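You operate a simulated robot arm through the tools that you are given. There is no shell and no other tool. Be economical: measure what you need, move in short steps, check, and stop when the job is done.

The job below is to be done with a simulated two-armed robot. You get a single attempt, and the scene is never put back.

Task
Put the eye wash bottle with the earliest date from the top of the sample bench on the site board shelf. Put the cream cloth bag on top of the white hawk. Put the grey roll on the top of the white sill board. Put the valve motor that says "R-41" from the top of the site box on the open shelf of the ply store and the valve motor labelled "R-52" on the black mat. Switch the orange slide switch on. Put the yellow cube on the clear end of the power bench. Put the 15 mm rubber sleeve from the top of the sample bench on the grey tile there and the 22 mm rubber sleeve on the shelf under the floor bench. Any order will do. Set down upright: eye wash bottle, grey roll, valve motor.

Only the result counts: the job must be done as asked and must still hold three seconds after the hand-in. Knocking over, shifting, dropping, spilling or breaking anything else fails it. Flat cloth is picked up by pressing the open fingertips on it (5 to 10 N) and closing them slowly along it; thin cloth reads only 2 to 8 mm in the jaws.

Robot
Two 7-joint arms with fingered hands on one trunk, on a base that drives. Base frame: it is fixed to the floor where the robot stands at the start and does not move with it; the origin is under the middle of the robot, x ahead of it, y to its left, z up; the surface under the hand at the start is at about z = 800. Readings come in mm, rad, newtons and seconds.
The left shoulder is at the start at [63, 125, 1075], the right one opposite. With the tool pointing down near the work surface each hand reaches from about 460 to 860 mm from the robot's upright axis, wherever it stands, measured 20 degrees to its own side. Places, roughly: black mat [-1200, -3500, 800]; clear end of the power bench (80x25 cm) [2860, -4280, 840]; cream cloth bag [-1250, -1250, 1000]; eye wash bottle [750, 250, 750]; grey roll (7x7x9 cm) [-1400, -1100, 1000]; grey tile (9x9x1 cm) [800, 300, 800]; open shelf of the ply store [-1400, -1100, 1000]; orange slide switch [400, -900, 800]; rubber sleeve [500, -250, 1000]; shelf under the floor bench [3500, 700, 300]; site board shelf (123x23 cm) [-280, -4320, 860]; top of the white sill board [-1300, -1700, 900]; valve motor [-1250, -500, 500]; white hawk (20x20x13 cm) [1400, -500, 800]; yellow cube (3x3x3 cm) [600, -1000, 800]. Payload 4 kg a hand.
The TCP of each hand is the grasp point between the finger pads, 29 mm short of the fingertips. In the tool frame z runs along the fingers and y along their closing line. The gripper opens to 100 mm. The gripper's body begins 34 mm behind the TCP. The gripper is a hand of 5 fingers: y runs from the thumb to the fingers, the wrist lies at [-15, -105, -177] in the tool frame, and closing takes about 1.5 s.
Orientation is told as [roll, pitch, yaw] about the base's x, y, z axes, in that order, counted from this pose: with the fingers straight down and the wrist toward the robot, the tool's x, y and z point along [0, 1, 0], [1, 0, 0] and [0, 0, -1] of the base frame.

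Tools
- The arms move only by the tool arm_command. It takes "left_plan", "right_plan" or both (then of equal length, played together; a hand with none holds still); each is a list that holds one entry, the list of rows, each a list of 6 numbers: the shift along the tool's x, y, z in mm, then the turn, a rotation vector about the tool's x, y, z in rad. In form: [[[dx, dy, dz, ax, ay, az], ...]]. A call has 1 to 20 rows; each row shifts and turns the commanded pose from where the row before left it, along the tool's axes as they then stand. "left_jaw" and "right_jaw" are, for a hand that has rows, the finger opening in mm, from 0 to 100, set as the call begins (left out, the last holds). Rows are played at 5 a second. More than 50 mm and 0.15 rad between two rows, or a gripper value outside its range, and nothing of the call is played. Where a pose cannot be reached the arm comes as near as it can. A force on the tool above 40 N (or 10 N above the force at the start of the call, whichever is more), or a blocked arm, ends the call early, and 0.2 s more pass. Each finger travels about 45 mm/s and halts on what it meets, pressing with about 21 N; the grip force reading is that of the motor and also rises with nothing between the fingers. The clock runs only during rows and for 0.2 s after the last one: add rows that do not move to give the fingers time. It gives the time, the measured TCP pose, the force on the tool (base axes), the opening and the grip force at its end, in the units of the frame above (readings bear some noise), with the torque about the TCP (base axes, N m) and any sound that the robot's microphone picked up, and new pictures: "pictures" is both (left out), scene, wrist or none (wrist: the cameras of the hands that moved).
- Cameras (640 x 400 px; columns grow to the right, rows downward): "scene" is now at [164.3, -38.6, 1226.7]; the picture's right is [-0.42, -0.91, 0.00], its down [-0.32, 0.15, -0.94] and it looks along [0.85, -0.39, -0.35] (base axes); focal length 214 px, centre (320, 200). "left" rides on the left gripper at [-66, -86, -121] in its tool frame; the picture's right is [-0.76, -0.31, 0.58], its down [0.59, -0.70, 0.40] and it looks along [0.28, 0.64, 0.71] (tool axes); focal length 247 px, centre (320, 200). "right" rides on the right gripper at [66, -86, -121] in its tool frame; the picture's right is [-0.76, 0.31, -0.58], its down [-0.59, -0.70, 0.40] and it looks along [-0.28, 0.64, 0.71] (tool axes); focal length 247 px, centre (320, 200). There is no depth. A picture from a camera that has moved, and an enlarged one, comes with that camera's place and axes in the base frame and with its lens.
- lift_body(by): slides the trunk up (or, below 0, down) by that many mm; the arms and the scene camera ride with it, the base frame stays. It gives what a move gives, with no picture.
- steer(legs): drives the robot by 1 to 6 legs, each [ahead, turn to the left] in mm and rad, along the robot's own axes; the way and the turn of a leg run together, so that a leg with both is an arc; at most 1500 mm and 3.142 rad a leg. The arms and the cameras ride along, it lands a little off, and it stops where it bumps. It gives what a move gives, and a new picture of the scene camera.
- set_fingers(index, middle, ring, little, thumb_bend, thumb_turn, hand): sets how far each is bent, from 0 (flat) to 1 (curled in); at 0.3 the hand is open as for a grip, at 0.7 the pads meet at the TCP. One left out holds its place. A second passes; each finger stops where it meets its share of the squeeze, and holds until it gets a number again. A gripper value or a shape takes the hand back. It gives what a move gives, with no picture; readings hold the bend of each and the force on index, middle, ring, little, thumb and palm. thumb_turn goes from beside the hand (0) to across from the fingers (1), as for a grip.
- preshape(shape, hand): the hand has 5 fingers and takes this shape, open, in about a second: jaw (thumb against the fingers, like two jaws); tri (thumb and two fingers); tip (a fingertip pinch); poke (one finger out to press); point (the index stretched); flat (the hand flat); cup (the hand cupped); fist (a fist). The gripper value then closes the fingers along that shape, each until it touches; the sizes above hold for jaw. It gives what a move gives, with no picture.
- head_to(pan, tilt): turns the head with the scene camera to pan (to the left, within 1.396 rad either way) and tilt (down, from -0.506 to 1.204), counted from straight ahead of the robot. It gives what a move gives, and a new picture of the scene camera.
- inspect(camera, box): a new picture of the part [left, top, right, bottom] of that camera's present view, enlarged. It takes no simulated time.
- job_done(): hands the job in; it is judged then, once.

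Work in short steps. Places have to be worked out from the pictures, the camera data and where the tool is seen: move nearer, look again, correct. Check each grasp and each placing, and mend what went wrong. You have 493 turns and 360 pictures in all, those below and enlarged ones among them. Open the grippers and draw the arms clear of the work before you hand the job in, unless the task says otherwise; then end with one line.

The tools are called after ">>>" as a command line: name --argument value ..., lists and objects as JSON in quotes. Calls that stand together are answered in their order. arm_command: Moves the arms, as the interface text tells. Its arguments: {"type":"object","properties":{"left_plan":{"type":"array","items":{"type":"array","items":{"type":"array","items":{"type":"number"}}}},"left_jaw":{"type":"number"},"right_plan":{"type":"array","items":{"type":"array","items":{"type":"array","items":{"type":"number"}}}},"right_jaw":{"type":"number"},"pictures":{"type":"string","enum":["both","scene","wrist","none"]}},"required":[]} The other tools are called the same way: lift_body (by) slides the trunk up or down; preshape (shape, hand) gives the hand a shape; set_fingers (index, middle, ring, little, thumb_bend, thumb_turn, hand) moves the fingers one by one; steer (legs) drives the base; head_to (pan, tilt) turns the head that bears the scene camera; inspect (camera, box) takes an enlarged picture of a part of a camera's view; job_done () hands the job in.

At the start:

```text
t: 0.0
left_tcp_pos: [628.0, 99.3, 1121.6]
left_ee_rot: [-0.002, 0.001, -0.001]
left_ft_force: [0.5, -0.2, 0.3]
left_wrist_torque: [0.0, 0.0, -0.01]
left_finger_gap: 99.9
left_grasp_force: 0.0
left_shape: jaw
left_bend: [0.3, 0.3, 0.3, 0.3, 0.3, 0.98]
left_finger forces: [0.1, 0.0, 0.0, 0.1, 0.0, 0.0]
right_tcp_pos: [465.4, -416.0, 1197.4]
right_ee_rot: [0.001, 0.001, 0.001]
right_ft_force: [0.6, -0.2, 0.5]
right_wrist_torque: [0.03, -0.03, -0.01]
right_finger_gap: 99.9
right_grasp_force: 0.1
right_shape: jaw
right_bend: [0.3, 0.3, 0.3, 0.3, 0.3, 0.98]
right_finger forces: [0.1, 0.0, 0.0, 0.1, 0.0, 0.1]
trunk travel left (down, up): [-275.0, 472.0]
robot x, y, heading: [0.8, -0.5, 0.002]
head pan, tilt: [-0.431, 0.354]
```

scene: 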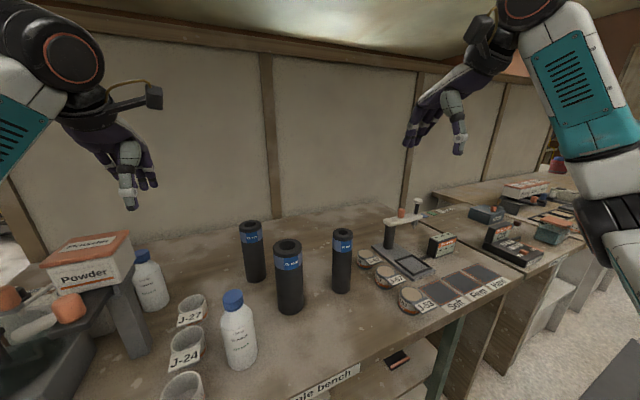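
right: 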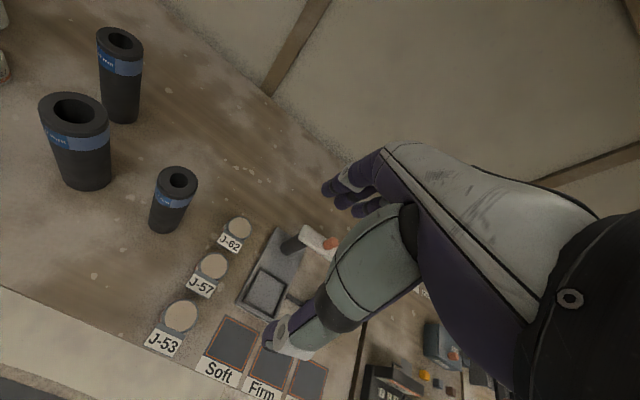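
left: 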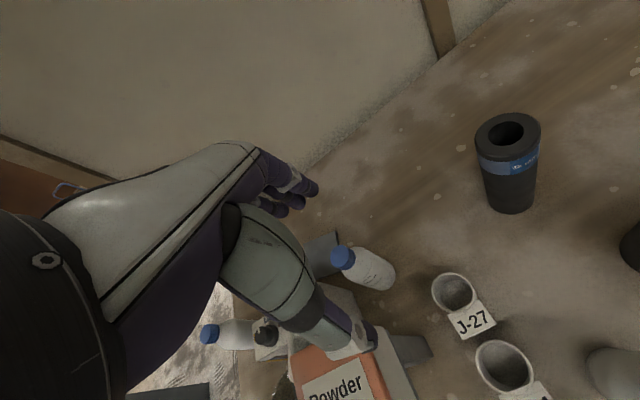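

The sample bench is ahead with sleeves and bottles. I'll enlarge the view to read the labels.

>>> inspect --camera "scene" --box '[220, 200, 380, 320]'

>>> inspect --camera "scene" --box '[0, 220, 280, 400]'

>>> inspect --camera "scene" --box '[360, 150, 640, 330]'

```text
3.33 times, centred on (300, 260) of scene
camera zoom: at [164.3, -38.6, 1226.7], right [-0.42, -0.91, 0.0], down [-0.32, 0.15, -0.94], along [0.85, -0.39, -0.35], focal length 715 px, centre (387, 0)
```

zoom: 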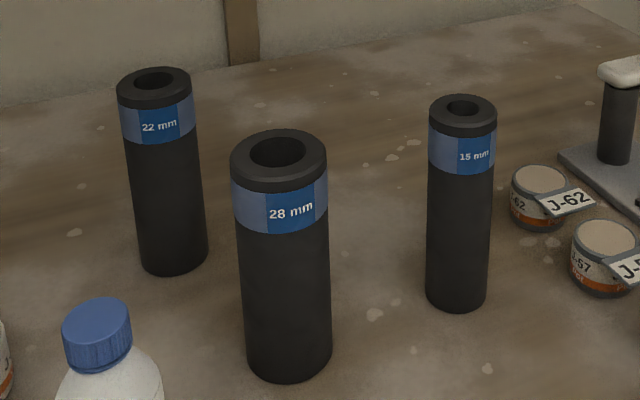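

```text
2.22 times, centred on (140, 310) of scene
camera zoom: at [164.3, -38.6, 1226.7], right [-0.42, -0.91, 0.0], down [-0.32, 0.15, -0.94], along [0.85, -0.39, -0.35], focal length 477 px, centre (720, -44)
```

zoom: 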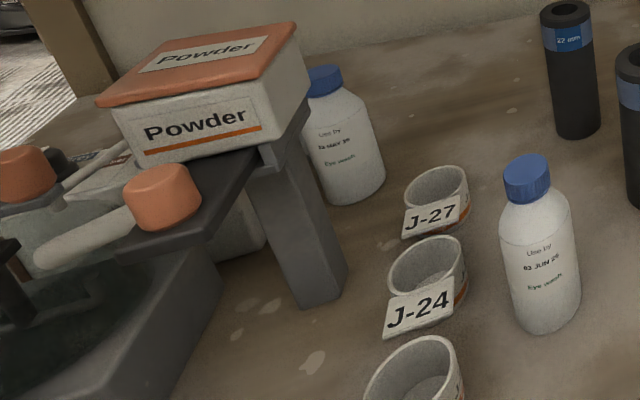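

```text
2.22 times, centred on (500, 240) of scene
camera zoom: at [164.3, -38.6, 1226.7], right [-0.42, -0.91, 0.0], down [-0.32, 0.15, -0.94], along [0.85, -0.39, -0.35], focal length 477 px, centre (-80, 111)
```

zoom: 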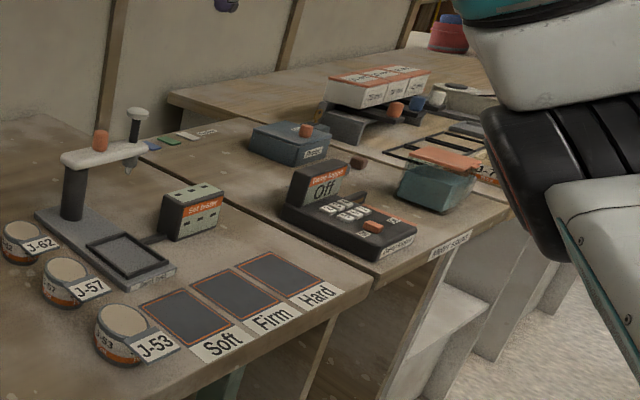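

Now zoom in on the bottle dates, and look left for more bottles and the grey tile.

>>> inspect --camera "scene" --box '[210, 310, 270, 350]'

>>> inspect --camera "scene" --box '[125, 265, 185, 305]'

>>> head_to --pan 0.35 --tilt 0.7

```text
10.00 times, centred on (240, 330) of scene
camera zoom: at [164.3, -38.6, 1226.7], right [-0.42, -0.91, 0.0], down [-0.32, 0.15, -0.94], along [0.85, -0.39, -0.35], focal length 2145 px, centre (1120, -1100)
```

zoom: 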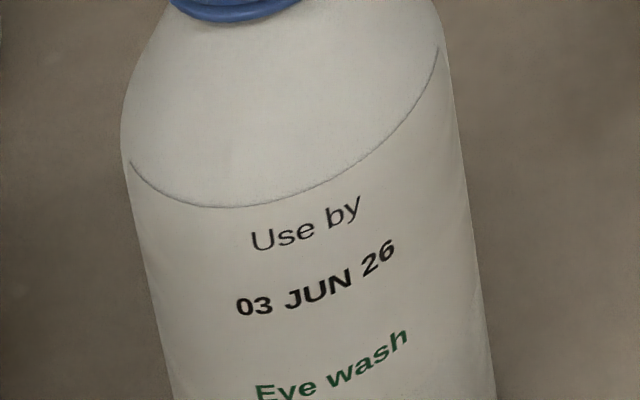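

```text
10.00 times, centred on (155, 285) of scene
camera zoom: at [164.3, -38.6, 1226.7], right [-0.42, -0.91, 0.0], down [-0.32, 0.15, -0.94], along [0.85, -0.39, -0.35], focal length 2145 px, centre (1970, -650)
```

zoom: 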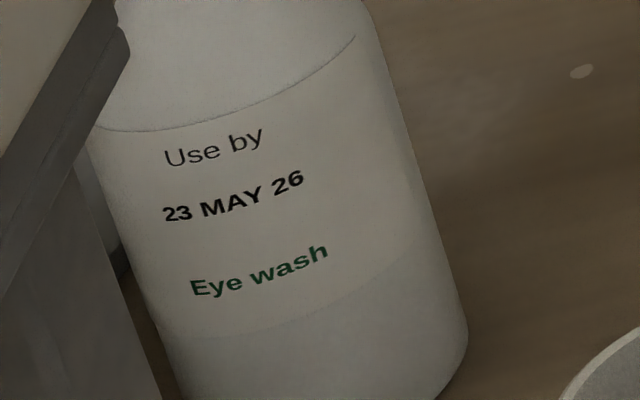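

```text
t: 1.1
left_tcp_pos: [627.8, 98.6, 1122.9]
left_ee_rot: [0.0, 0.0, 0.001]
left_ft_force: [0.0, 0.2, 0.1]
left_wrist_torque: [-0.01, 0.04, -0.04]
left_finger_gap: 99.7
left_grasp_force: 0.0
left_shape: jaw
left_bend: [0.3, 0.3, 0.3, 0.3, 0.3, 0.98]
left_finger forces: [0.1, 0.0, 0.0, 0.0, 0.0, 0.0]
right_tcp_pos: [465.0, -416.0, 1197.0]
right_ee_rot: [-0.001, 0.0, 0.001]
right_ft_force: [0.4, 0.5, -0.2]
right_wrist_torque: [-0.01, 0.0, 0.0]
right_finger_gap: 99.8
right_grasp_force: 0.0
right_shape: jaw
right_bend: [0.3, 0.3, 0.3, 0.3, 0.3, 0.98]
right_finger forces: [0.0, 0.0, 0.0, 0.1, 0.0, 0.0]
trunk travel left (down, up): [-275.0, 472.0]
robot x, y, heading: [-1.3, 0.2, 0.003]
head pan, tilt: [0.351, 0.7]
camera scene: at [159.5, 29.4, 1195.7], right [0.34, -0.94, 0.0], down [-0.61, -0.22, -0.76], along [0.72, 0.26, -0.64], focal length 214 px, centre (320, 200)
```

scene: 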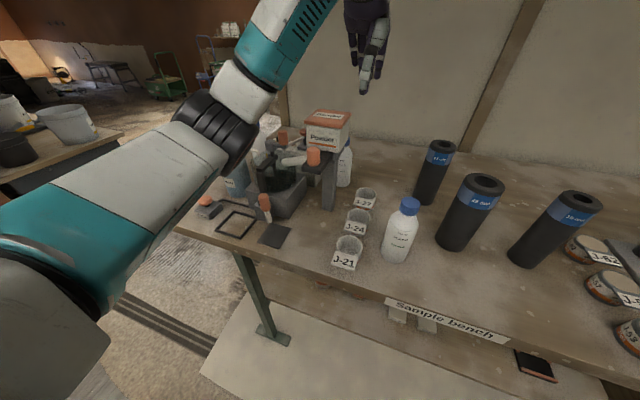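

A third bottle stands beyond the microscope-like device at left; the dark square is probably the grey tile. Zoom in.

>>> inspect --camera "scene" --box '[180, 110, 372, 260]'

>>> inspect --camera "left" --box '[180, 300, 340, 400]'

```text
2.67 times, centred on (276, 185) of scene
camera zoom: at [159.5, 29.4, 1195.7], right [0.34, -0.94, 0.0], down [-0.61, -0.22, -0.76], along [0.72, 0.26, -0.64], focal length 572 px, centre (437, 240)
```

zoom: 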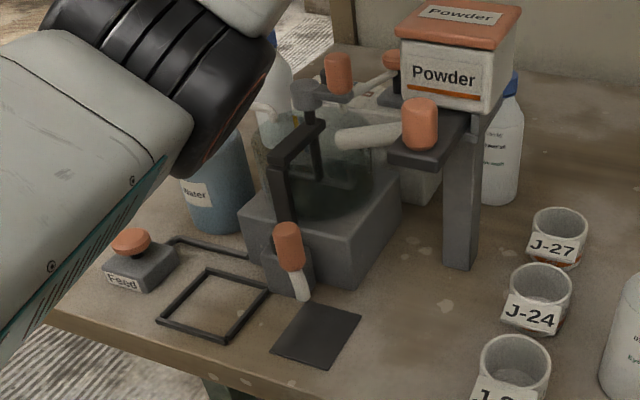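

```text
4.00 times, centred on (260, 350) of left
camera zoom: at [542.3, 33.1, 1243.1], right [-0.31, -0.76, -0.58], down [-0.7, 0.59, -0.4], along [0.64, 0.28, -0.71], focal length 988 px, centre (560, -400)
```

zoom: 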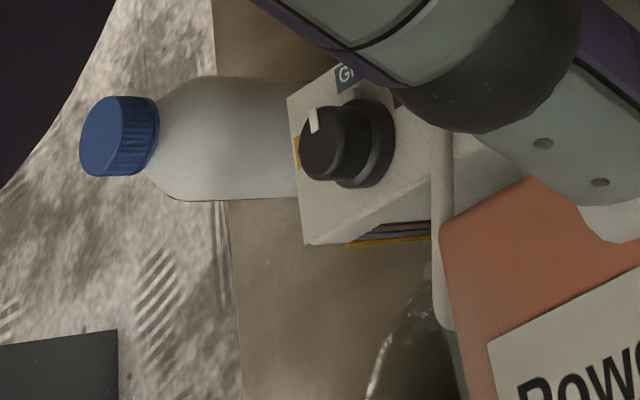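

I need the third bottle's date and a good look at the tile. I pull the left hand back and inward so that both cameras see that corner.

>>> arm_command --left_plan '[[[0, -45, 0, 0, 0, 0], [0, -45, 0, 0, 0, 0], [0, -45, 0, 0, 0, 0], [0, 0, -40, 0, 0, 0], [0, 0, -40, 0, 0, 0], [0, 0, 0, 0, 0, 0]]]' --pictures "both"

```text
t: 2.5
left_tcp_pos: [492.4, 99.5, 1200.5]
left_ee_rot: [-0.001, 0.002, -0.001]
left_ft_force: [-0.4, -0.5, -0.3]
left_wrist_torque: [-0.03, 0.01, -0.03]
left_finger_gap: 99.9
left_grasp_force: 0.1
left_shape: jaw
left_bend: [0.3, 0.3, 0.3, 0.3, 0.3, 0.98]
left_finger forces: [0.0, 0.1, 0.0, 0.0, 0.0, 0.1]
right_tcp_pos: [464.5, -416.9, 1197.3]
right_ee_rot: [-0.001, 0.002, 0.0]
right_ft_force: [1.2, -0.6, 0.2]
right_wrist_torque: [-0.01, 0.0, -0.01]
right_finger_gap: 99.8
right_grasp_force: 0.0
right_shape: jaw
right_bend: [0.3, 0.3, 0.3, 0.3, 0.3, 0.98]
right_finger forces: [0.0, 0.0, 0.1, 0.1, 0.0, 0.0]
trunk travel left (down, up): [-275.0, 472.0]
robot x, y, heading: [1.5, 0.9, -0.002]
head pan, tilt: [0.351, 0.7]
camera scene: at [159.7, 29.6, 1195.6], right [0.34, -0.94, 0.0], down [-0.61, -0.22, -0.76], along [0.72, 0.26, -0.64], focal length 214 px, centre (320, 200)
camera left: at [407.1, 33.7, 1322.1], right [-0.31, -0.76, -0.58], down [-0.7, 0.59, -0.4], along [0.64, 0.28, -0.71], focal length 247 px, centre (320, 200)
```

scene: 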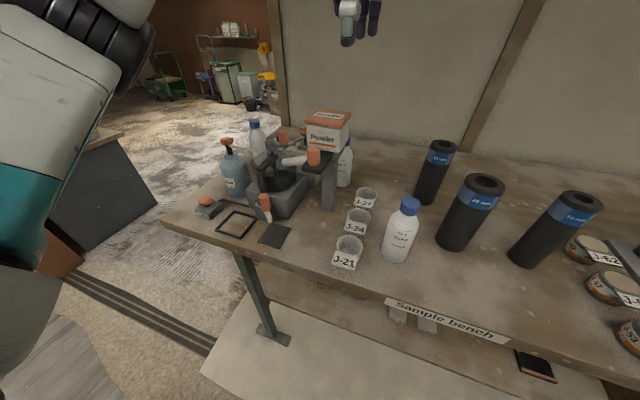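
left: 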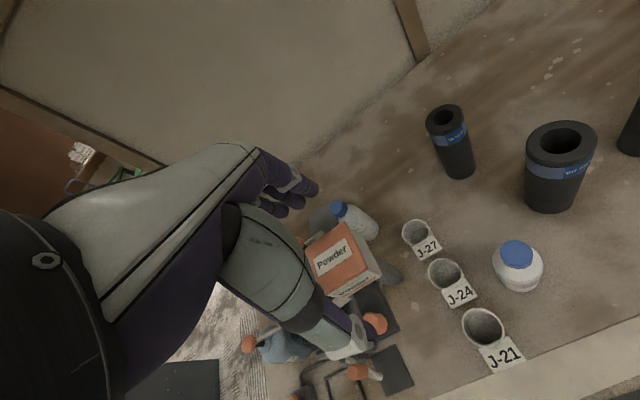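

>>> inspect --camera "scene" --box '[190, 110, 318, 250]'

>>> inspect --camera "scene" --box '[240, 110, 288, 160]'

>>> head_to --pan 1.0 --tilt 0.35

>>> head_to --pan -0.9 --tilt 0.6

```text
2.86 times, centred on (254, 180) of scene
camera zoom: at [159.7, 29.6, 1195.6], right [0.34, -0.94, 0.0], down [-0.61, -0.22, -0.76], along [0.72, 0.26, -0.64], focal length 613 px, centre (509, 257)
```

zoom: 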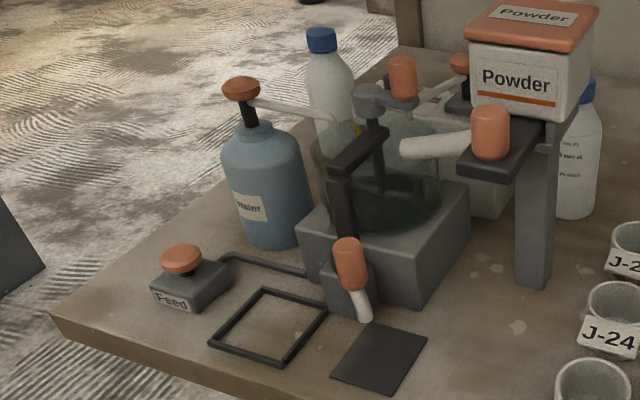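

```text
8.00 times, centred on (264, 135) of scene
camera zoom: at [159.7, 29.6, 1195.6], right [0.34, -0.94, 0.0], down [-0.61, -0.22, -0.76], along [0.72, 0.26, -0.64], focal length 1716 px, centre (768, 720)
```

zoom: 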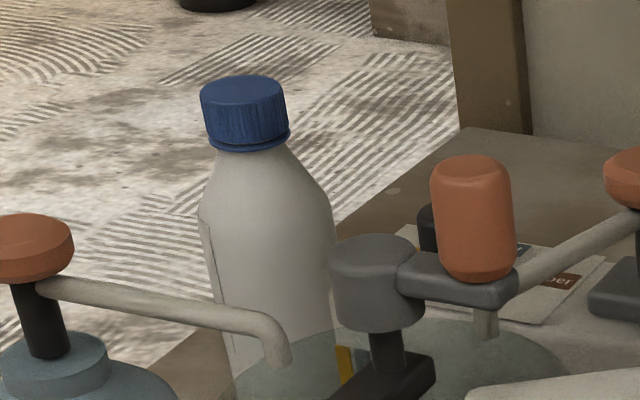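

```text
t: 3.5
left_tcp_pos: [493.0, 98.7, 1201.5]
left_ee_rot: [-0.002, 0.003, 0.0]
left_ft_force: [0.4, 0.2, 0.0]
left_wrist_torque: [0.0, 0.01, 0.0]
left_finger_gap: 99.8
left_grasp_force: 0.1
left_shape: jaw
left_bend: [0.3, 0.3, 0.3, 0.3, 0.3, 0.98]
left_finger forces: [0.1, 0.0, 0.0, 0.1, 0.1, 0.0]
right_tcp_pos: [465.4, -416.9, 1197.4]
right_ee_rot: [0.001, 0.001, 0.001]
right_ft_force: [-0.2, 0.4, -0.2]
right_wrist_torque: [0.0, -0.02, -0.01]
right_finger_gap: 99.9
right_grasp_force: 0.0
right_shape: jaw
right_bend: [0.3, 0.3, 0.3, 0.3, 0.3, 0.98]
right_finger forces: [0.1, 0.0, 0.0, 0.1, 0.0, 0.1]
trunk travel left (down, up): [-275.0, 472.0]
robot x, y, heading: [-4.2, -0.2, -0.001]
head pan, tilt: [1.0, 0.351]
camera scene: at [130.1, 78.6, 1227.1], right [0.84, -0.54, 0.0], down [-0.19, -0.29, -0.94], along [0.51, 0.79, -0.34], focal length 214 px, centre (320, 200)
```

scene: 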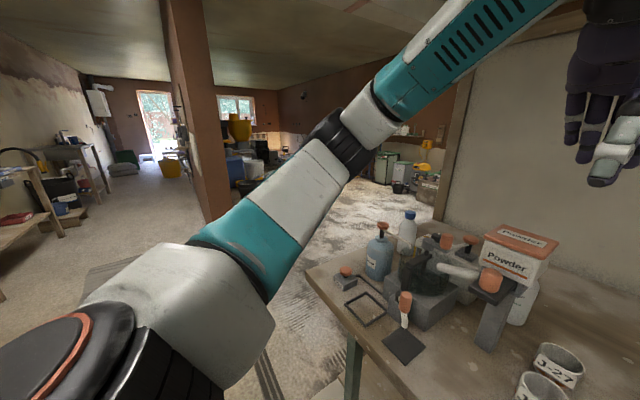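

```text
t: 5.4
left_tcp_pos: [492.8, 99.7, 1199.7]
left_ee_rot: [-0.001, 0.001, 0.001]
left_ft_force: [0.6, 1.1, 0.3]
left_wrist_torque: [0.01, -0.02, 0.02]
left_finger_gap: 99.9
left_grasp_force: 0.1
left_shape: jaw
left_bend: [0.3, 0.3, 0.3, 0.3, 0.3, 0.98]
left_finger forces: [0.1, 0.0, 0.1, 0.1, 0.1, 0.0]
right_tcp_pos: [465.3, -417.0, 1197.3]
right_ee_rot: [-0.002, 0.0, -0.001]
right_ft_force: [0.6, 0.6, -0.5]
right_wrist_torque: [-0.02, 0.01, -0.03]
right_finger_gap: 99.8
right_grasp_force: 0.1
right_shape: jaw
right_bend: [0.3, 0.3, 0.3, 0.3, 0.3, 0.98]
right_finger forces: [0.0, 0.0, 0.0, 0.0, 0.1, 0.0]
trunk travel left (down, up): [-275.0, 472.0]
robot x, y, heading: [-1.8, -0.5, 0.002]
head pan, tilt: [-0.901, 0.6]
camera scene: at [134.6, -68.9, 1204.3], right [-0.78, -0.62, 0.0], down [-0.35, 0.44, -0.82], along [0.51, -0.65, -0.57], focal length 214 px, centre (320, 200)
```

scene: 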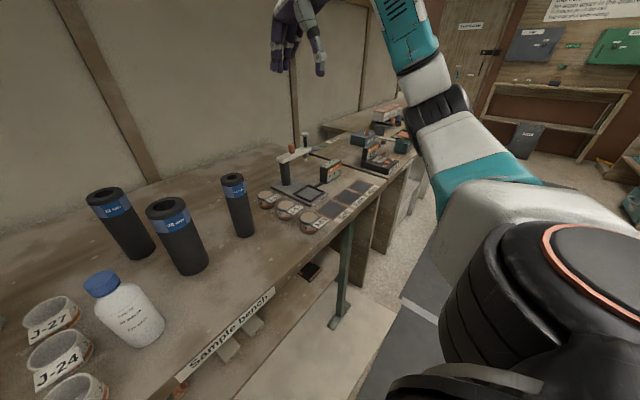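

The third bottle's text faces away and the tile isn't clear yet. Zoom on the tester and the other bench.

>>> inspect --camera "scene" --box '[240, 120, 400, 240]'

>>> inspect --camera "right" --box '[120, 180, 400, 400]'

>>> inspect --camera "scene" --box '[420, 0, 640, 200]'

```text
3.33 times, centred on (320, 180) of scene
camera zoom: at [134.6, -68.9, 1204.3], right [-0.78, -0.62, 0.0], down [-0.35, 0.44, -0.82], along [0.51, -0.65, -0.57], focal length 715 px, centre (320, 267)
```

zoom: 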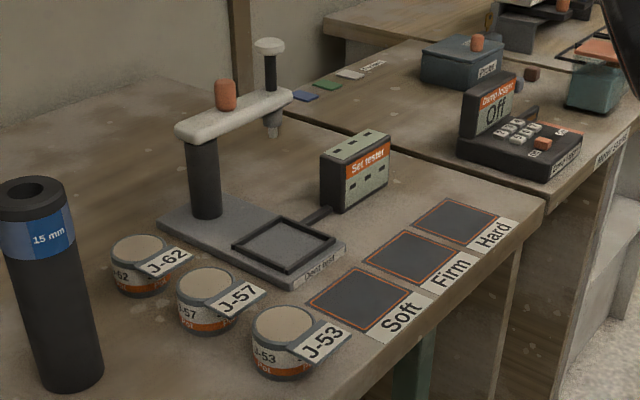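

```text
1.82 times, centred on (260, 290) of right
camera zoom: at [379.7, -349.7, 1318.5], right [0.31, -0.76, 0.58], down [-0.7, -0.59, -0.4], along [0.64, -0.28, -0.71], focal length 449 px, centre (429, 36)
```

zoom: 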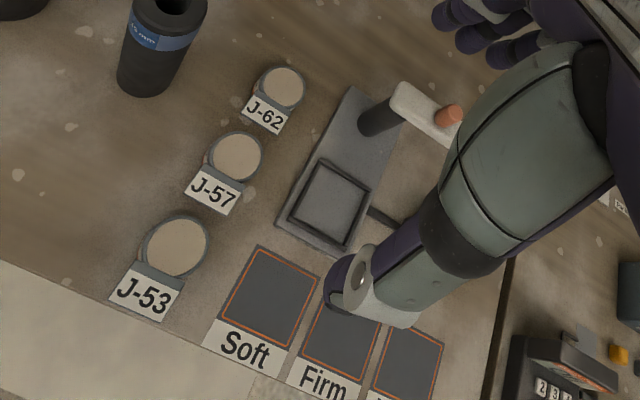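

```text
2.00 times, centred on (530, 100) of scene
camera zoom: at [134.6, -68.9, 1204.3], right [-0.78, -0.62, 0.0], down [-0.35, 0.44, -0.82], along [0.51, -0.65, -0.57], focal length 429 px, centre (-100, 400)
```

zoom: 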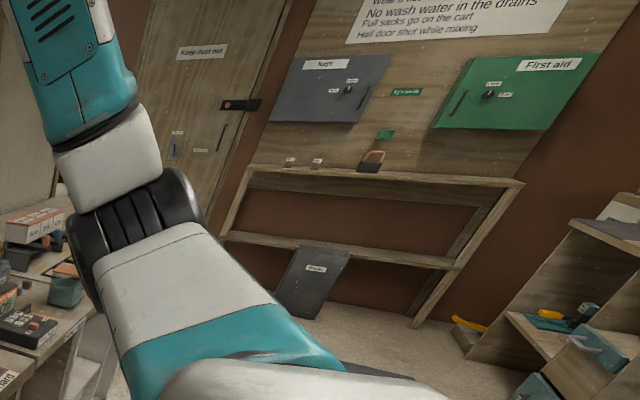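

In the first left-hand view a grey flat tile showed at about (810, 260) near the powder box. To read the third bottle, I move the left hand out to the left and turn it to look back along -y.

>>> arm_command --left_plan '[[[50, 0, 0, 0, 0, 0], [50, 0, 0, 0, 0, 0], [50, 0, 0, 0, 0, 0.0], [50, 0, 0, 0, 0, 0], [50, 0, 0, 0, 0, 0], [50, 0, 0, 0, 0, 0], [50, 0, 0, 0, 0, 0], [50, 0, 0, 0, 0, 0], [0, 50, 0, 0, 0, 0], [0, 0, 0, 0, 0, 0.15], [0, 0, 0, 0, 0, 0.15], [0, 0, 0, 0, 0, 0.15], [0, 0, 0, 0, 0, 0.15], [0, 0, 0, 0, 0, 0.15], [0, 0, 0, 0, 0, 0.15], [0, 0, 0, 0, 0, 0.15], [0, 0, 0, 0, 0, 0.15], [0, 0, 0, 0, 0, 0]]]' --pictures "wrist"

```text
t: 9.2
left_tcp_pos: [538.3, 481.3, 1193.5]
left_ee_rot: [-0.008, 0.002, -1.154]
left_ft_force: [0.6, 0.7, -0.3]
left_wrist_torque: [-0.01, 0.06, 0.06]
left_finger_gap: 99.9
left_grasp_force: 0.0
left_shape: jaw
left_bend: [0.3, 0.3, 0.3, 0.3, 0.3, 0.98]
left_finger forces: [0.0, 0.0, 0.1, 0.0, 0.0, 0.1]
left hand out of reach, approached as far as the arm can: row 16, 17
right_tcp_pos: [466.4, -415.2, 1197.9]
right_ee_rot: [0.001, 0.002, 0.001]
right_ft_force: [0.6, 0.2, 0.5]
right_wrist_torque: [-0.01, -0.01, 0.01]
right_finger_gap: 99.9
right_grasp_force: 0.1
right_shape: jaw
right_bend: [0.3, 0.3, 0.3, 0.3, 0.3, 0.98]
right_finger forces: [0.1, 0.0, 0.1, 0.0, 0.0, 0.0]
trunk travel left (down, up): [-275.0, 472.0]
robot x, y, heading: [1.0, 0.8, 0.004]
head pan, tilt: [-0.901, 0.6]
camera left: at [443.8, 533.2, 1314.6], right [-0.82, -0.03, -0.57], down [0.25, 0.88, -0.4], along [0.51, -0.47, -0.72], focal length 247 px, centre (320, 200)
```

left: 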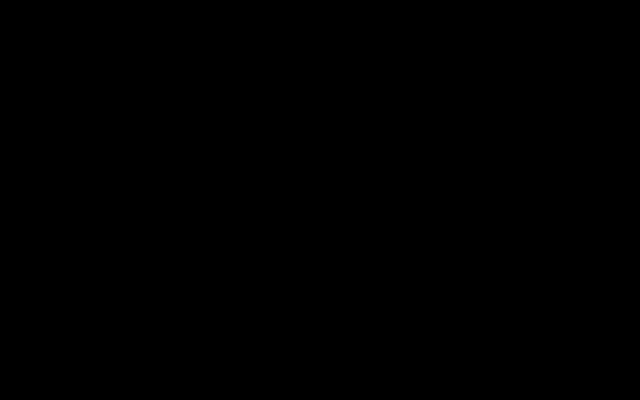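

The camera is buried against the forearm. I'll return the arm and instead drive around to the bench's left end for a look.

>>> arm_command --left_plan '[[[0, 0, 0, 0, 0, -0.15], [0, 0, 0, 0, 0, -0.15], [0, 0, 0, 0, 0, -0.15], [0, 0, 0, 0, 0, -0.15], [0, 0, 0, 0, 0, -0.15], [0, 0, 0, 0, 0, -0.15], [0, 0, 0, 0, 0, -0.15], [0, 0, 0, 0, 0, -0.15], [0, -40, 0, 0, 0, 0], [-40, -40, 0, 0, 0, 0], [-50, 0, 0, 0, 0, 0], [-50, 0, 0, 0, 0, 0], [-50, 0, 0, 0, 0, 0], [-50, 0, 0, 0, 0, 0], [-50, 0, 0, 0, 0, 0], [0, 0, 0, 0, 0, 0]]]' --pictures "none"

>>> steer --legs '[[0, 1.7], [700, 0], [0, -2.2]]'

```text
refused: row 10 steps farther than a row can; nothing moved
```

```text
t: 12.8
left_tcp_pos: [-367.5, 614.3, 1194.4]
left_ee_rot: [-0.005, 0.002, 0.22]
left_ft_force: [0.3, -0.1, 0.0]
left_wrist_torque: [0.01, -0.01, -0.01]
left_finger_gap: 100.0
left_grasp_force: 0.1
left_shape: jaw
left_bend: [0.3, 0.3, 0.3, 0.3, 0.3, 0.98]
left_finger forces: [0.0, 0.0, 0.0, 0.0, 0.0, 0.0]
right_tcp_pos: [509.8, 355.3, 1202.5]
right_ee_rot: [-0.001, -0.013, 1.336]
right_ft_force: [0.2, 0.1, 0.5]
right_wrist_torque: [-0.01, 0.04, -0.04]
right_finger_gap: 99.7
right_grasp_force: 0.1
right_shape: jaw
right_bend: [0.3, 0.3, 0.3, 0.3, 0.3, 0.98]
right_finger forces: [0.0, 0.0, 0.1, 0.0, 0.1, 0.0]
trunk travel left (down, up): [-275.0, 472.0]
robot x, y, heading: [-2.9, -1.1, 1.362]
head pan, tilt: [-0.901, 0.6]
stopped in leg 1: the robot was blocked; the commanded pose is now the measured one
camera scene: at [94.7, 109.3, 1205.6], right [0.45, -0.89, 0.0], down [-0.5, -0.25, -0.83], along [0.74, 0.37, -0.56], focal length 214 px, centre (320, 200)
```

scene: 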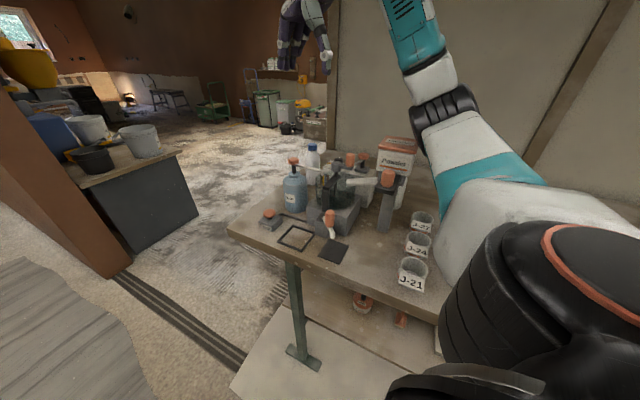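

Turning was blocked near 1.36 rad, probably by the outstretched left arm. I look left to see what's there.

>>> head_to --pan 0.6 --tilt 0.3

```text
t: 14.4
left_tcp_pos: [-368.5, 613.0, 1195.8]
left_ee_rot: [-0.005, 0.003, 0.22]
left_ft_force: [0.6, 0.2, -0.1]
left_wrist_torque: [-0.01, 0.02, 0.0]
left_finger_gap: 99.8
left_grasp_force: 0.1
left_shape: jaw
left_bend: [0.3, 0.3, 0.3, 0.3, 0.3, 0.98]
left_finger forces: [0.0, 0.1, 0.0, 0.0, 0.1, 0.0]
right_tcp_pos: [509.6, 356.1, 1203.9]
right_ee_rot: [0.001, -0.009, 1.339]
right_ft_force: [-0.4, -0.3, 0.6]
right_wrist_torque: [-0.01, 0.01, -0.02]
right_finger_gap: 99.9
right_grasp_force: 0.0
right_shape: jaw
right_bend: [0.3, 0.3, 0.3, 0.3, 0.3, 0.98]
right_finger forces: [0.1, 0.0, 0.0, 0.1, 0.1, 0.0]
trunk travel left (down, up): [-275.0, 472.0]
robot x, y, heading: [5.6, -2.0, 1.374]
head pan, tilt: [0.6, 0.3]
camera scene: at [-20.9, 154.2, 1233.2], right [0.92, 0.39, 0.01], down [0.12, -0.27, -0.96], along [-0.37, 0.88, -0.29], focal length 214 px, centre (320, 200)
```

scene: 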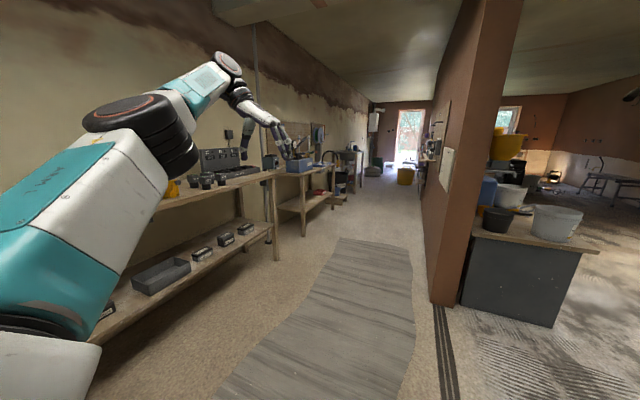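

The elbow or hand probably neared the west wall. I fold the left arm back in front of the robot (undo the wrist turn, then draw inward).

>>> arm_command --left_plan '[[[0, 0, 0, 0, 0, -0.145], [0, 0, 0, 0, 0, -0.145], [0, 0, 0, 0, 0, -0.145], [0, 0, 0, 0, 0, -0.145], [0, 0, 0, 0, 0, -0.145], [0, 0, 0, 0, 0, -0.145], [0, 0, 0, 0, 0, -0.145], [0, 0, 0, 0, 0, -0.145], [-45, 0, 0, 0, 0, 0], [-45, 0, 0, 0, 0, 0], [-45, 0, 0, 0, 0, 0], [-45, 0, 0, 0, 0, 0], [-45, -10, 0, 0, 0, 0], [-45, -20, 0, 0, 0, 0], [-40, -20, 0, 0, 0, 0], [0, 0, 0, 0, 0, 0]]]' --pictures "none"

```text
t: 17.8
left_tcp_pos: [-75.2, 504.6, 1195.2]
left_ee_rot: [-0.004, 0.005, 1.384]
left_ft_force: [-0.7, -0.8, -0.7]
left_wrist_torque: [-0.02, 0.0, 0.02]
left_finger_gap: 99.7
left_grasp_force: 0.0
left_shape: jaw
left_bend: [0.3, 0.3, 0.3, 0.3, 0.3, 0.98]
left_finger forces: [0.0, 0.1, 0.0, 0.0, 0.0, 0.0]
right_tcp_pos: [508.3, 355.5, 1202.9]
right_ee_rot: [0.0, -0.009, 1.337]
right_ft_force: [0.1, 0.6, 0.7]
right_wrist_torque: [-0.03, 0.02, -0.01]
right_finger_gap: 99.7
right_grasp_force: 0.1
right_shape: jaw
right_bend: [0.3, 0.3, 0.3, 0.3, 0.3, 0.98]
right_finger forces: [0.0, 0.1, 0.1, 0.0, 0.0, 0.1]
trunk travel left (down, up): [-275.0, 472.0]
robot x, y, heading: [1.6, 2.3, 1.37]
head pan, tilt: [0.6, 0.3]
```

Left hand is tucked. Tuck the right as well, then drive to about (350, 1050) and turn to face the bench end.

>>> arm_command --right_plan '[[[45, 0, 0, 0, 0, 0], [45, 0, 0, 0, 0, 0], [45, 0, 0, 0, 0, 0], [45, 10, 0, 0, 0, 0], [45, 20, 0, 0, 0, 0], [0, 0, 0, 0, 0, 0]]]' --pictures "none"

>>> steer --legs '[[0, -0.12], [1107, 0], [0, -2.47]]'

>>> head_to --pan 0 --tilt 0.5

```text
t: 19.2
left_tcp_pos: [-70.6, 510.0, 1191.6]
left_ee_rot: [0.002, 0.012, 1.38]
left_ft_force: [-0.4, -0.1, 0.0]
left_wrist_torque: [-0.03, 0.01, 0.01]
left_finger_gap: 99.8
left_grasp_force: 0.0
left_shape: jaw
left_bend: [0.3, 0.3, 0.3, 0.3, 0.3, 0.98]
left_finger forces: [0.0, 0.0, 0.1, 0.0, 0.0, 0.1]
right_tcp_pos: [298.8, 445.0, 1197.6]
right_ee_rot: [0.002, -0.002, 1.343]
right_ft_force: [-1.2, -0.6, 0.3]
right_wrist_torque: [-0.01, -0.01, 0.0]
right_finger_gap: 99.8
right_grasp_force: 0.0
right_shape: jaw
right_bend: [0.3, 0.3, 0.3, 0.3, 0.3, 0.98]
right_finger forces: [0.0, 0.0, 0.0, 0.0, 0.0, 0.0]
trunk travel left (down, up): [-275.0, 472.0]
robot x, y, heading: [2.5, -1.7, 1.373]
head pan, tilt: [0.6, 0.3]
```

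```text
t: 31.4
left_tcp_pos: [673.2, 646.1, 1191.8]
left_ee_rot: [-0.002, 0.012, -1.2]
left_ft_force: [-0.2, 0.0, 0.0]
left_wrist_torque: [0.01, 0.0, 0.03]
left_finger_gap: 100.0
left_grasp_force: 0.0
left_shape: jaw
left_bend: [0.3, 0.3, 0.3, 0.3, 0.3, 0.98]
left_finger forces: [0.0, 0.1, 0.1, 0.0, 0.1, 0.0]
right_tcp_pos: [324.9, 507.6, 1199.0]
right_ee_rot: [-0.001, -0.002, -1.24]
right_ft_force: [0.3, 0.1, -0.5]
right_wrist_torque: [0.01, 0.01, 0.02]
right_finger_gap: 100.0
right_grasp_force: 0.0
right_shape: jaw
right_bend: [0.3, 0.3, 0.3, 0.3, 0.3, 0.98]
right_finger forces: [0.0, 0.0, 0.0, 0.0, 0.0, 0.0]
trunk travel left (down, up): [-275.0, 472.0]
robot x, y, heading: [340.9, 1040.5, -1.211]
head pan, tilt: [0.6, 0.3]
camera scene: at [447.9, 917.8, 1231.8], right [-0.57, -0.82, 0.0], down [-0.24, 0.17, -0.96], along [0.78, -0.55, -0.3], focal length 214 px, centre (320, 200)
```

scene: 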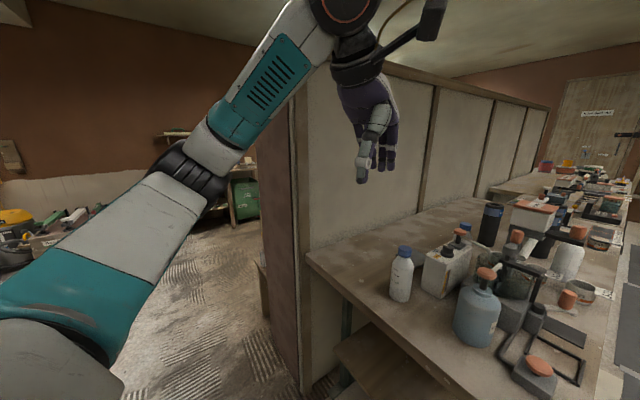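

```text
t: 32.4
left_tcp_pos: [673.3, 645.6, 1192.3]
left_ee_rot: [0.0, 0.014, -1.2]
left_ft_force: [-0.3, 0.8, -0.3]
left_wrist_torque: [0.0, 0.05, 0.02]
left_finger_gap: 100.0
left_grasp_force: 0.2
left_shape: jaw
left_bend: [0.3, 0.3, 0.3, 0.3, 0.3, 0.98]
left_finger forces: [0.0, 0.0, 0.0, 0.0, 0.1, 0.0]
right_tcp_pos: [325.7, 507.5, 1198.2]
right_ee_rot: [0.001, -0.002, -1.24]
right_ft_force: [0.0, 0.2, -0.1]
right_wrist_torque: [0.0, 0.0, 0.0]
right_finger_gap: 100.1
right_grasp_force: 0.0
right_shape: jaw
right_bend: [0.3, 0.3, 0.3, 0.3, 0.3, 0.98]
right_finger forces: [0.1, 0.1, 0.1, 0.0, 0.0, 0.0]
trunk travel left (down, up): [-275.0, 472.0]
robot x, y, heading: [338.0, 1041.5, -1.21]
head pan, tilt: [0.0, 0.499]
camera scene: at [403.5, 886.3, 1213.4], right [-0.94, -0.35, 0.0], down [-0.17, 0.45, -0.88], along [0.31, -0.82, -0.48], focal length 214 px, centre (320, 200)
```

scene: 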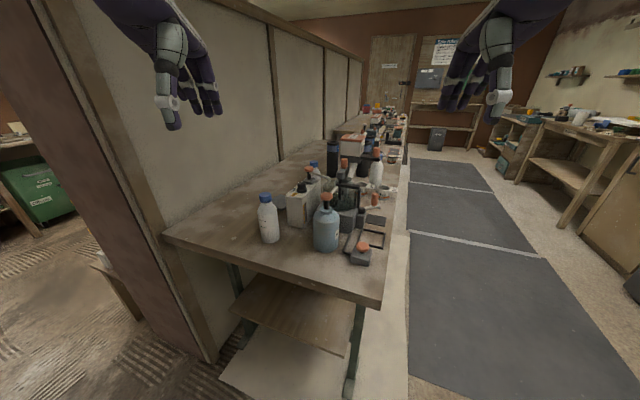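

>>> inspect --camera "scene" --box '[240, 185, 304, 250]'

>>> inspect --camera "scene" --box '[270, 120, 430, 270]'

```text
6.15 times, centred on (272, 218) of scene
camera zoom: at [403.5, 886.3, 1213.4], right [-0.94, -0.35, 0.0], down [-0.17, 0.45, -0.88], along [0.31, -0.82, -0.48], focal length 1320 px, centre (615, 92)
```

zoom: 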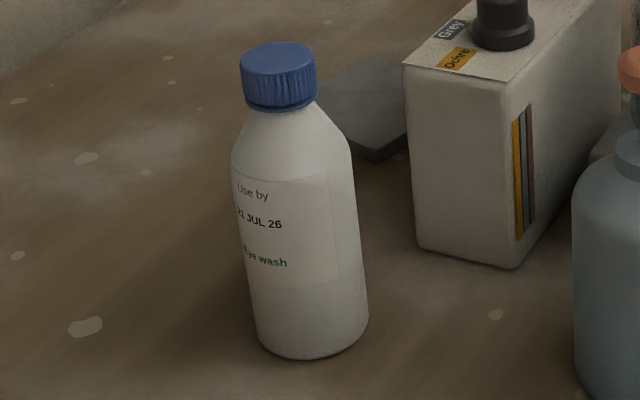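

```text
2.67 times, centred on (350, 195) of scene
camera zoom: at [403.5, 886.3, 1213.4], right [-0.94, -0.35, 0.0], down [-0.17, 0.45, -0.88], along [0.31, -0.82, -0.48], focal length 572 px, centre (240, 213)
```

zoom: 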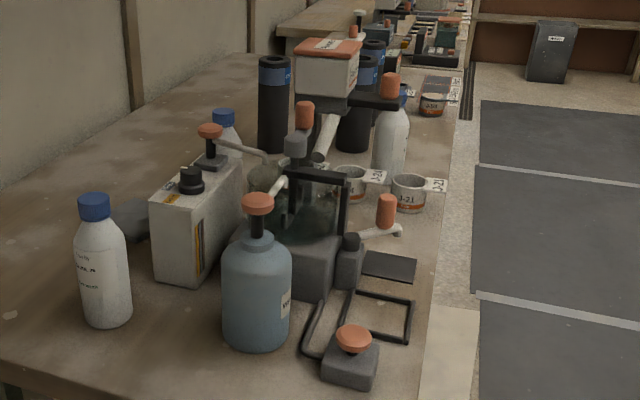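

Dates: 03 JUN 26, 23 MAY 26, 21 JUL 26 → earliest is 23 MAY, at about (705, 157). The tile is at about (806, 255). I drive back to the start to take the 15 mm sleeve (right hand) at about (552, -276) and the 22 mm one (left hand).

>>> steer --legs '[[0, 2.47], [-1107, 0], [0, -1.37]]'

>>> head_to --pan -0.2 --tilt 0.6

```text
t: 47.5
left_tcp_pos: [525.1, 125.0, 1191.9]
left_ee_rot: [-0.001, 0.013, -0.096]
left_ft_force: [-0.1, 0.9, -0.2]
left_wrist_torque: [0.04, 0.01, 0.0]
left_finger_gap: 99.8
left_grasp_force: 0.0
left_shape: jaw
left_bend: [0.3, 0.3, 0.3, 0.3, 0.3, 0.98]
left_finger forces: [0.0, 0.1, 0.0, 0.1, 0.1, 0.0]
right_tcp_pos: [492.6, -249.0, 1197.2]
right_ee_rot: [0.0, -0.002, -0.132]
right_ft_force: [1.1, 0.5, -0.1]
right_wrist_torque: [-0.01, 0.03, 0.04]
right_finger_gap: 99.9
right_grasp_force: 0.0
right_shape: jaw
right_bend: [0.3, 0.3, 0.3, 0.3, 0.3, 0.98]
right_finger forces: [0.0, 0.1, 0.0, 0.0, 0.1, 0.0]
trunk travel left (down, up): [-275.0, 472.0]
robot x, y, heading: [24.5, 4.2, -0.107]
head pan, tilt: [0.0, 0.499]
camera scene: at [191.3, -11.0, 1213.4], right [-0.11, -0.99, 0.0], down [-0.48, 0.05, -0.88], along [0.87, -0.09, -0.48], focal length 214 px, centre (320, 200)
```

scene: 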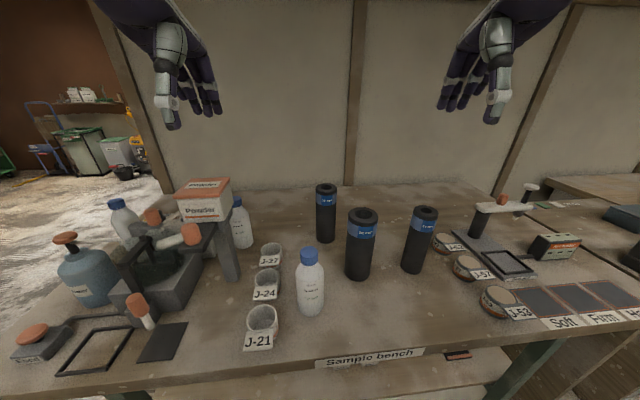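

```text
t: 48.3
left_tcp_pos: [525.4, 124.5, 1192.4]
left_ee_rot: [-0.001, 0.014, -0.096]
left_ft_force: [-0.4, -1.1, -0.5]
left_wrist_torque: [0.01, 0.0, 0.02]
left_finger_gap: 99.9
left_grasp_force: 0.0
left_shape: jaw
left_bend: [0.3, 0.3, 0.3, 0.3, 0.3, 0.98]
left_finger forces: [0.1, 0.1, 0.0, 0.0, 0.1, 0.1]
right_tcp_pos: [492.9, -249.7, 1197.3]
right_ee_rot: [0.001, -0.002, -0.133]
right_ft_force: [0.4, -1.1, -0.1]
right_wrist_torque: [0.01, 0.0, -0.04]
right_finger_gap: 100.0
right_grasp_force: 0.1
right_shape: jaw
right_bend: [0.3, 0.3, 0.3, 0.3, 0.3, 0.98]
right_finger forces: [0.0, 0.1, 0.0, 0.1, 0.0, 0.0]
trunk travel left (down, up): [-275.0, 472.0]
robot x, y, heading: [20.5, 4.8, -0.11]
head pan, tilt: [-0.201, 0.6]
camera scene: at [185.1, -27.9, 1204.4], right [-0.3, -0.95, 0.0], down [-0.54, 0.17, -0.82], along [0.79, -0.25, -0.57], focal length 214 px, centre (320, 200)
```

scene: 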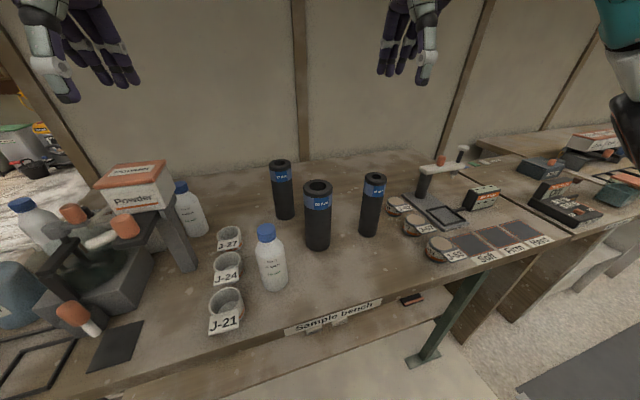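

15 mm sleeve at about (559, -282), top z≈965. I bring the right hand above it to z≈1050 and check.

>>> arm_command --right_plan '[[[-12, 35, 20, 0, 0, 0], [-11, 35, 25, 0, 0, 0], [0, 0, 45, 0, 0, 0], [0, 0, 45, 0, 0, 0], [0, 0, 10, 0, 0, 0], [0, 0, 0, 0, 0, 0]]]'

```text
t: 49.7
left_tcp_pos: [525.4, 124.8, 1192.3]
left_ee_rot: [0.001, 0.012, -0.096]
left_ft_force: [0.8, -0.1, -0.7]
left_wrist_torque: [0.02, 0.0, -0.01]
left_finger_gap: 99.8
left_grasp_force: 0.1
left_shape: jaw
left_bend: [0.3, 0.3, 0.3, 0.3, 0.3, 0.98]
left_finger forces: [0.0, 0.0, 0.0, 0.0, 0.0, 0.1]
right_tcp_pos: [560.4, -281.4, 1052.7]
right_ee_rot: [-0.001, -0.001, -0.134]
right_ft_force: [0.8, 0.3, 0.3]
right_wrist_torque: [-0.02, -0.01, 0.04]
right_finger_gap: 100.1
right_grasp_force: 0.1
right_shape: jaw
right_bend: [0.3, 0.3, 0.3, 0.3, 0.3, 0.98]
right_finger forces: [0.0, 0.0, 0.0, 0.0, 0.0, 0.0]
trunk travel left (down, up): [-275.0, 472.0]
robot x, y, heading: [22.8, 7.8, -0.108]
head pan, tilt: [-0.201, 0.6]
camera scene: at [185.1, -27.9, 1204.3], right [-0.3, -0.95, 0.0], down [-0.54, 0.17, -0.82], along [0.79, -0.25, -0.57], focal length 214 px, centre (320, 200)
camera right: at [482.9, -203.9, 1174.0], right [0.2, -0.79, 0.58], down [-0.78, -0.49, -0.4], along [0.6, -0.37, -0.71], focal length 247 px, centre (320, 200)
```

scene: 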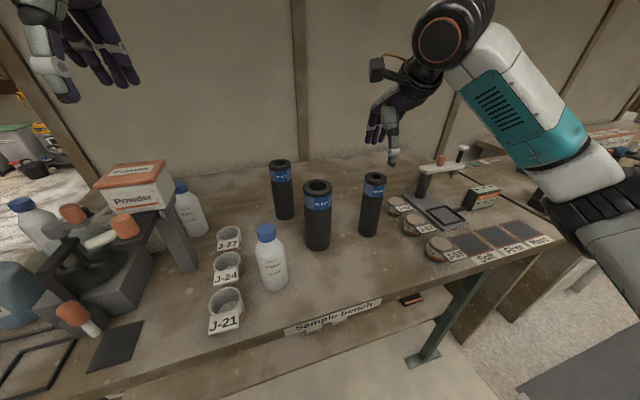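
right: 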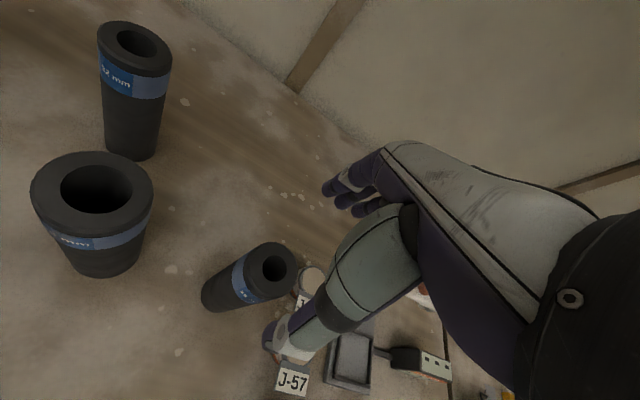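

The wrist view puts the sleeve top at (564, -283), right beneath the hand. Lower to z≈912 and close.

>>> arm_command --right_plan '[[[0, 4, 35, 0, 0, 0], [0, 0, 35, 0, 0, 0], [0, 0, 35, 0, 0, 0], [0, 0, 35, 0, 0, 0], [0, 0, 0, 0, 0, 0]]]' --pictures "wrist"

>>> arm_command --right_plan '[[[0, 0, 0, 0, 0, 0], [0, 0, 0, 0, 0, 0], [0, 0, 0, 0, 0, 0], [0, 0, 0, 0, 0, 0], [0, 0, 0, 0, 0, 0], [0, 0, 0, 0, 0, 0], [0, 0, 0, 0, 0, 0], [0, 0, 0, 0, 0, 0]]]' --right_jaw 20 --pictures "both"

```text
t: 50.9
left_tcp_pos: [523.2, 125.6, 1192.7]
left_ee_rot: [0.0, 0.012, -0.096]
left_ft_force: [-0.6, -1.3, -0.2]
left_wrist_torque: [-0.02, 0.01, 0.04]
left_finger_gap: 99.8
left_grasp_force: 0.1
left_shape: jaw
left_bend: [0.3, 0.3, 0.3, 0.3, 0.3, 0.98]
left_finger forces: [0.0, 0.1, 0.1, 0.1, 0.1, 0.0]
right_tcp_pos: [564.9, -282.5, 917.8]
right_ee_rot: [0.001, -0.012, -0.135]
right_ft_force: [-1.1, 1.5, 22.3]
right_wrist_torque: [-0.06, -0.29, -0.01]
right_finger_gap: 99.8
right_grasp_force: 0.1
right_shape: jaw
right_bend: [0.3, 0.3, 0.3, 0.3, 0.3, 0.98]
right_finger forces: [2.6, 0.0, 0.0, 0.0, 5.5, 12.8]
trunk travel left (down, up): [-275.0, 472.0]
robot x, y, heading: [22.0, 7.8, -0.108]
head pan, tilt: [-0.201, 0.6]
camera right: at [485.4, -204.9, 1036.9], right [0.2, -0.79, 0.58], down [-0.77, -0.49, -0.41], along [0.61, -0.37, -0.71], focal length 247 px, centre (320, 200)
```

right: 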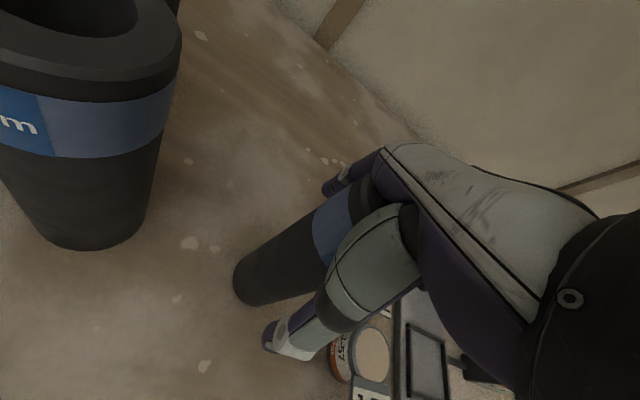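

```text
t: 52.7
left_tcp_pos: [523.9, 125.6, 1194.1]
left_ee_rot: [-0.001, 0.01, -0.095]
left_ft_force: [0.2, -0.5, -0.2]
left_wrist_torque: [-0.03, 0.02, -0.03]
left_finger_gap: 99.6
left_grasp_force: 0.0
left_shape: jaw
left_bend: [0.3, 0.3, 0.3, 0.3, 0.3, 0.98]
left_finger forces: [0.0, 0.0, 0.0, 0.0, 0.0, 0.0]
right_tcp_pos: [563.1, -281.9, 916.6]
right_ee_rot: [0.003, -0.008, -0.136]
right_ft_force: [3.5, -1.9, 30.4]
right_wrist_torque: [-0.52, -0.93, 0.01]
right_finger_gap: 36.5
right_grasp_force: 21.0
right_shape: jaw
right_bend: [0.44, 0.59, 0.73, 0.6, 0.34, 0.99]
right_finger forces: [12.8, 18.0, 2.0, 0.1, 32.3, 16.6]
trunk travel left (down, up): [-275.0, 472.0]
robot x, y, heading: [19.9, 8.8, -0.11]
head pan, tilt: [-0.201, 0.6]
camera scene: at [183.0, -26.7, 1204.8], right [-0.3, -0.95, 0.0], down [-0.54, 0.17, -0.83], along [0.79, -0.25, -0.56], focal length 214 px, centre (320, 200)
camera right: at [485.4, -205.1, 1036.9], right [0.2, -0.79, 0.58], down [-0.77, -0.49, -0.41], along [0.6, -0.37, -0.71], focal length 247 px, centre (320, 200)
```

scene: 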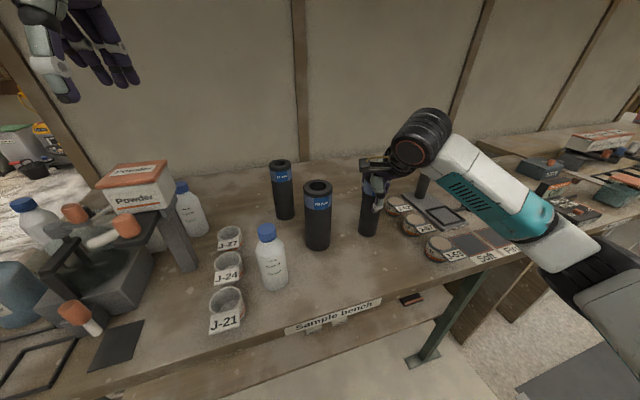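
right: 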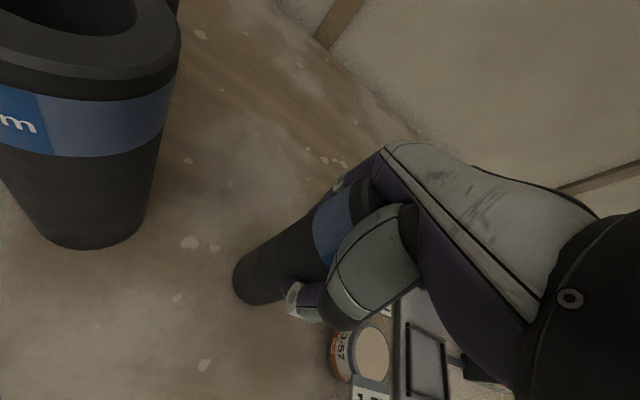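

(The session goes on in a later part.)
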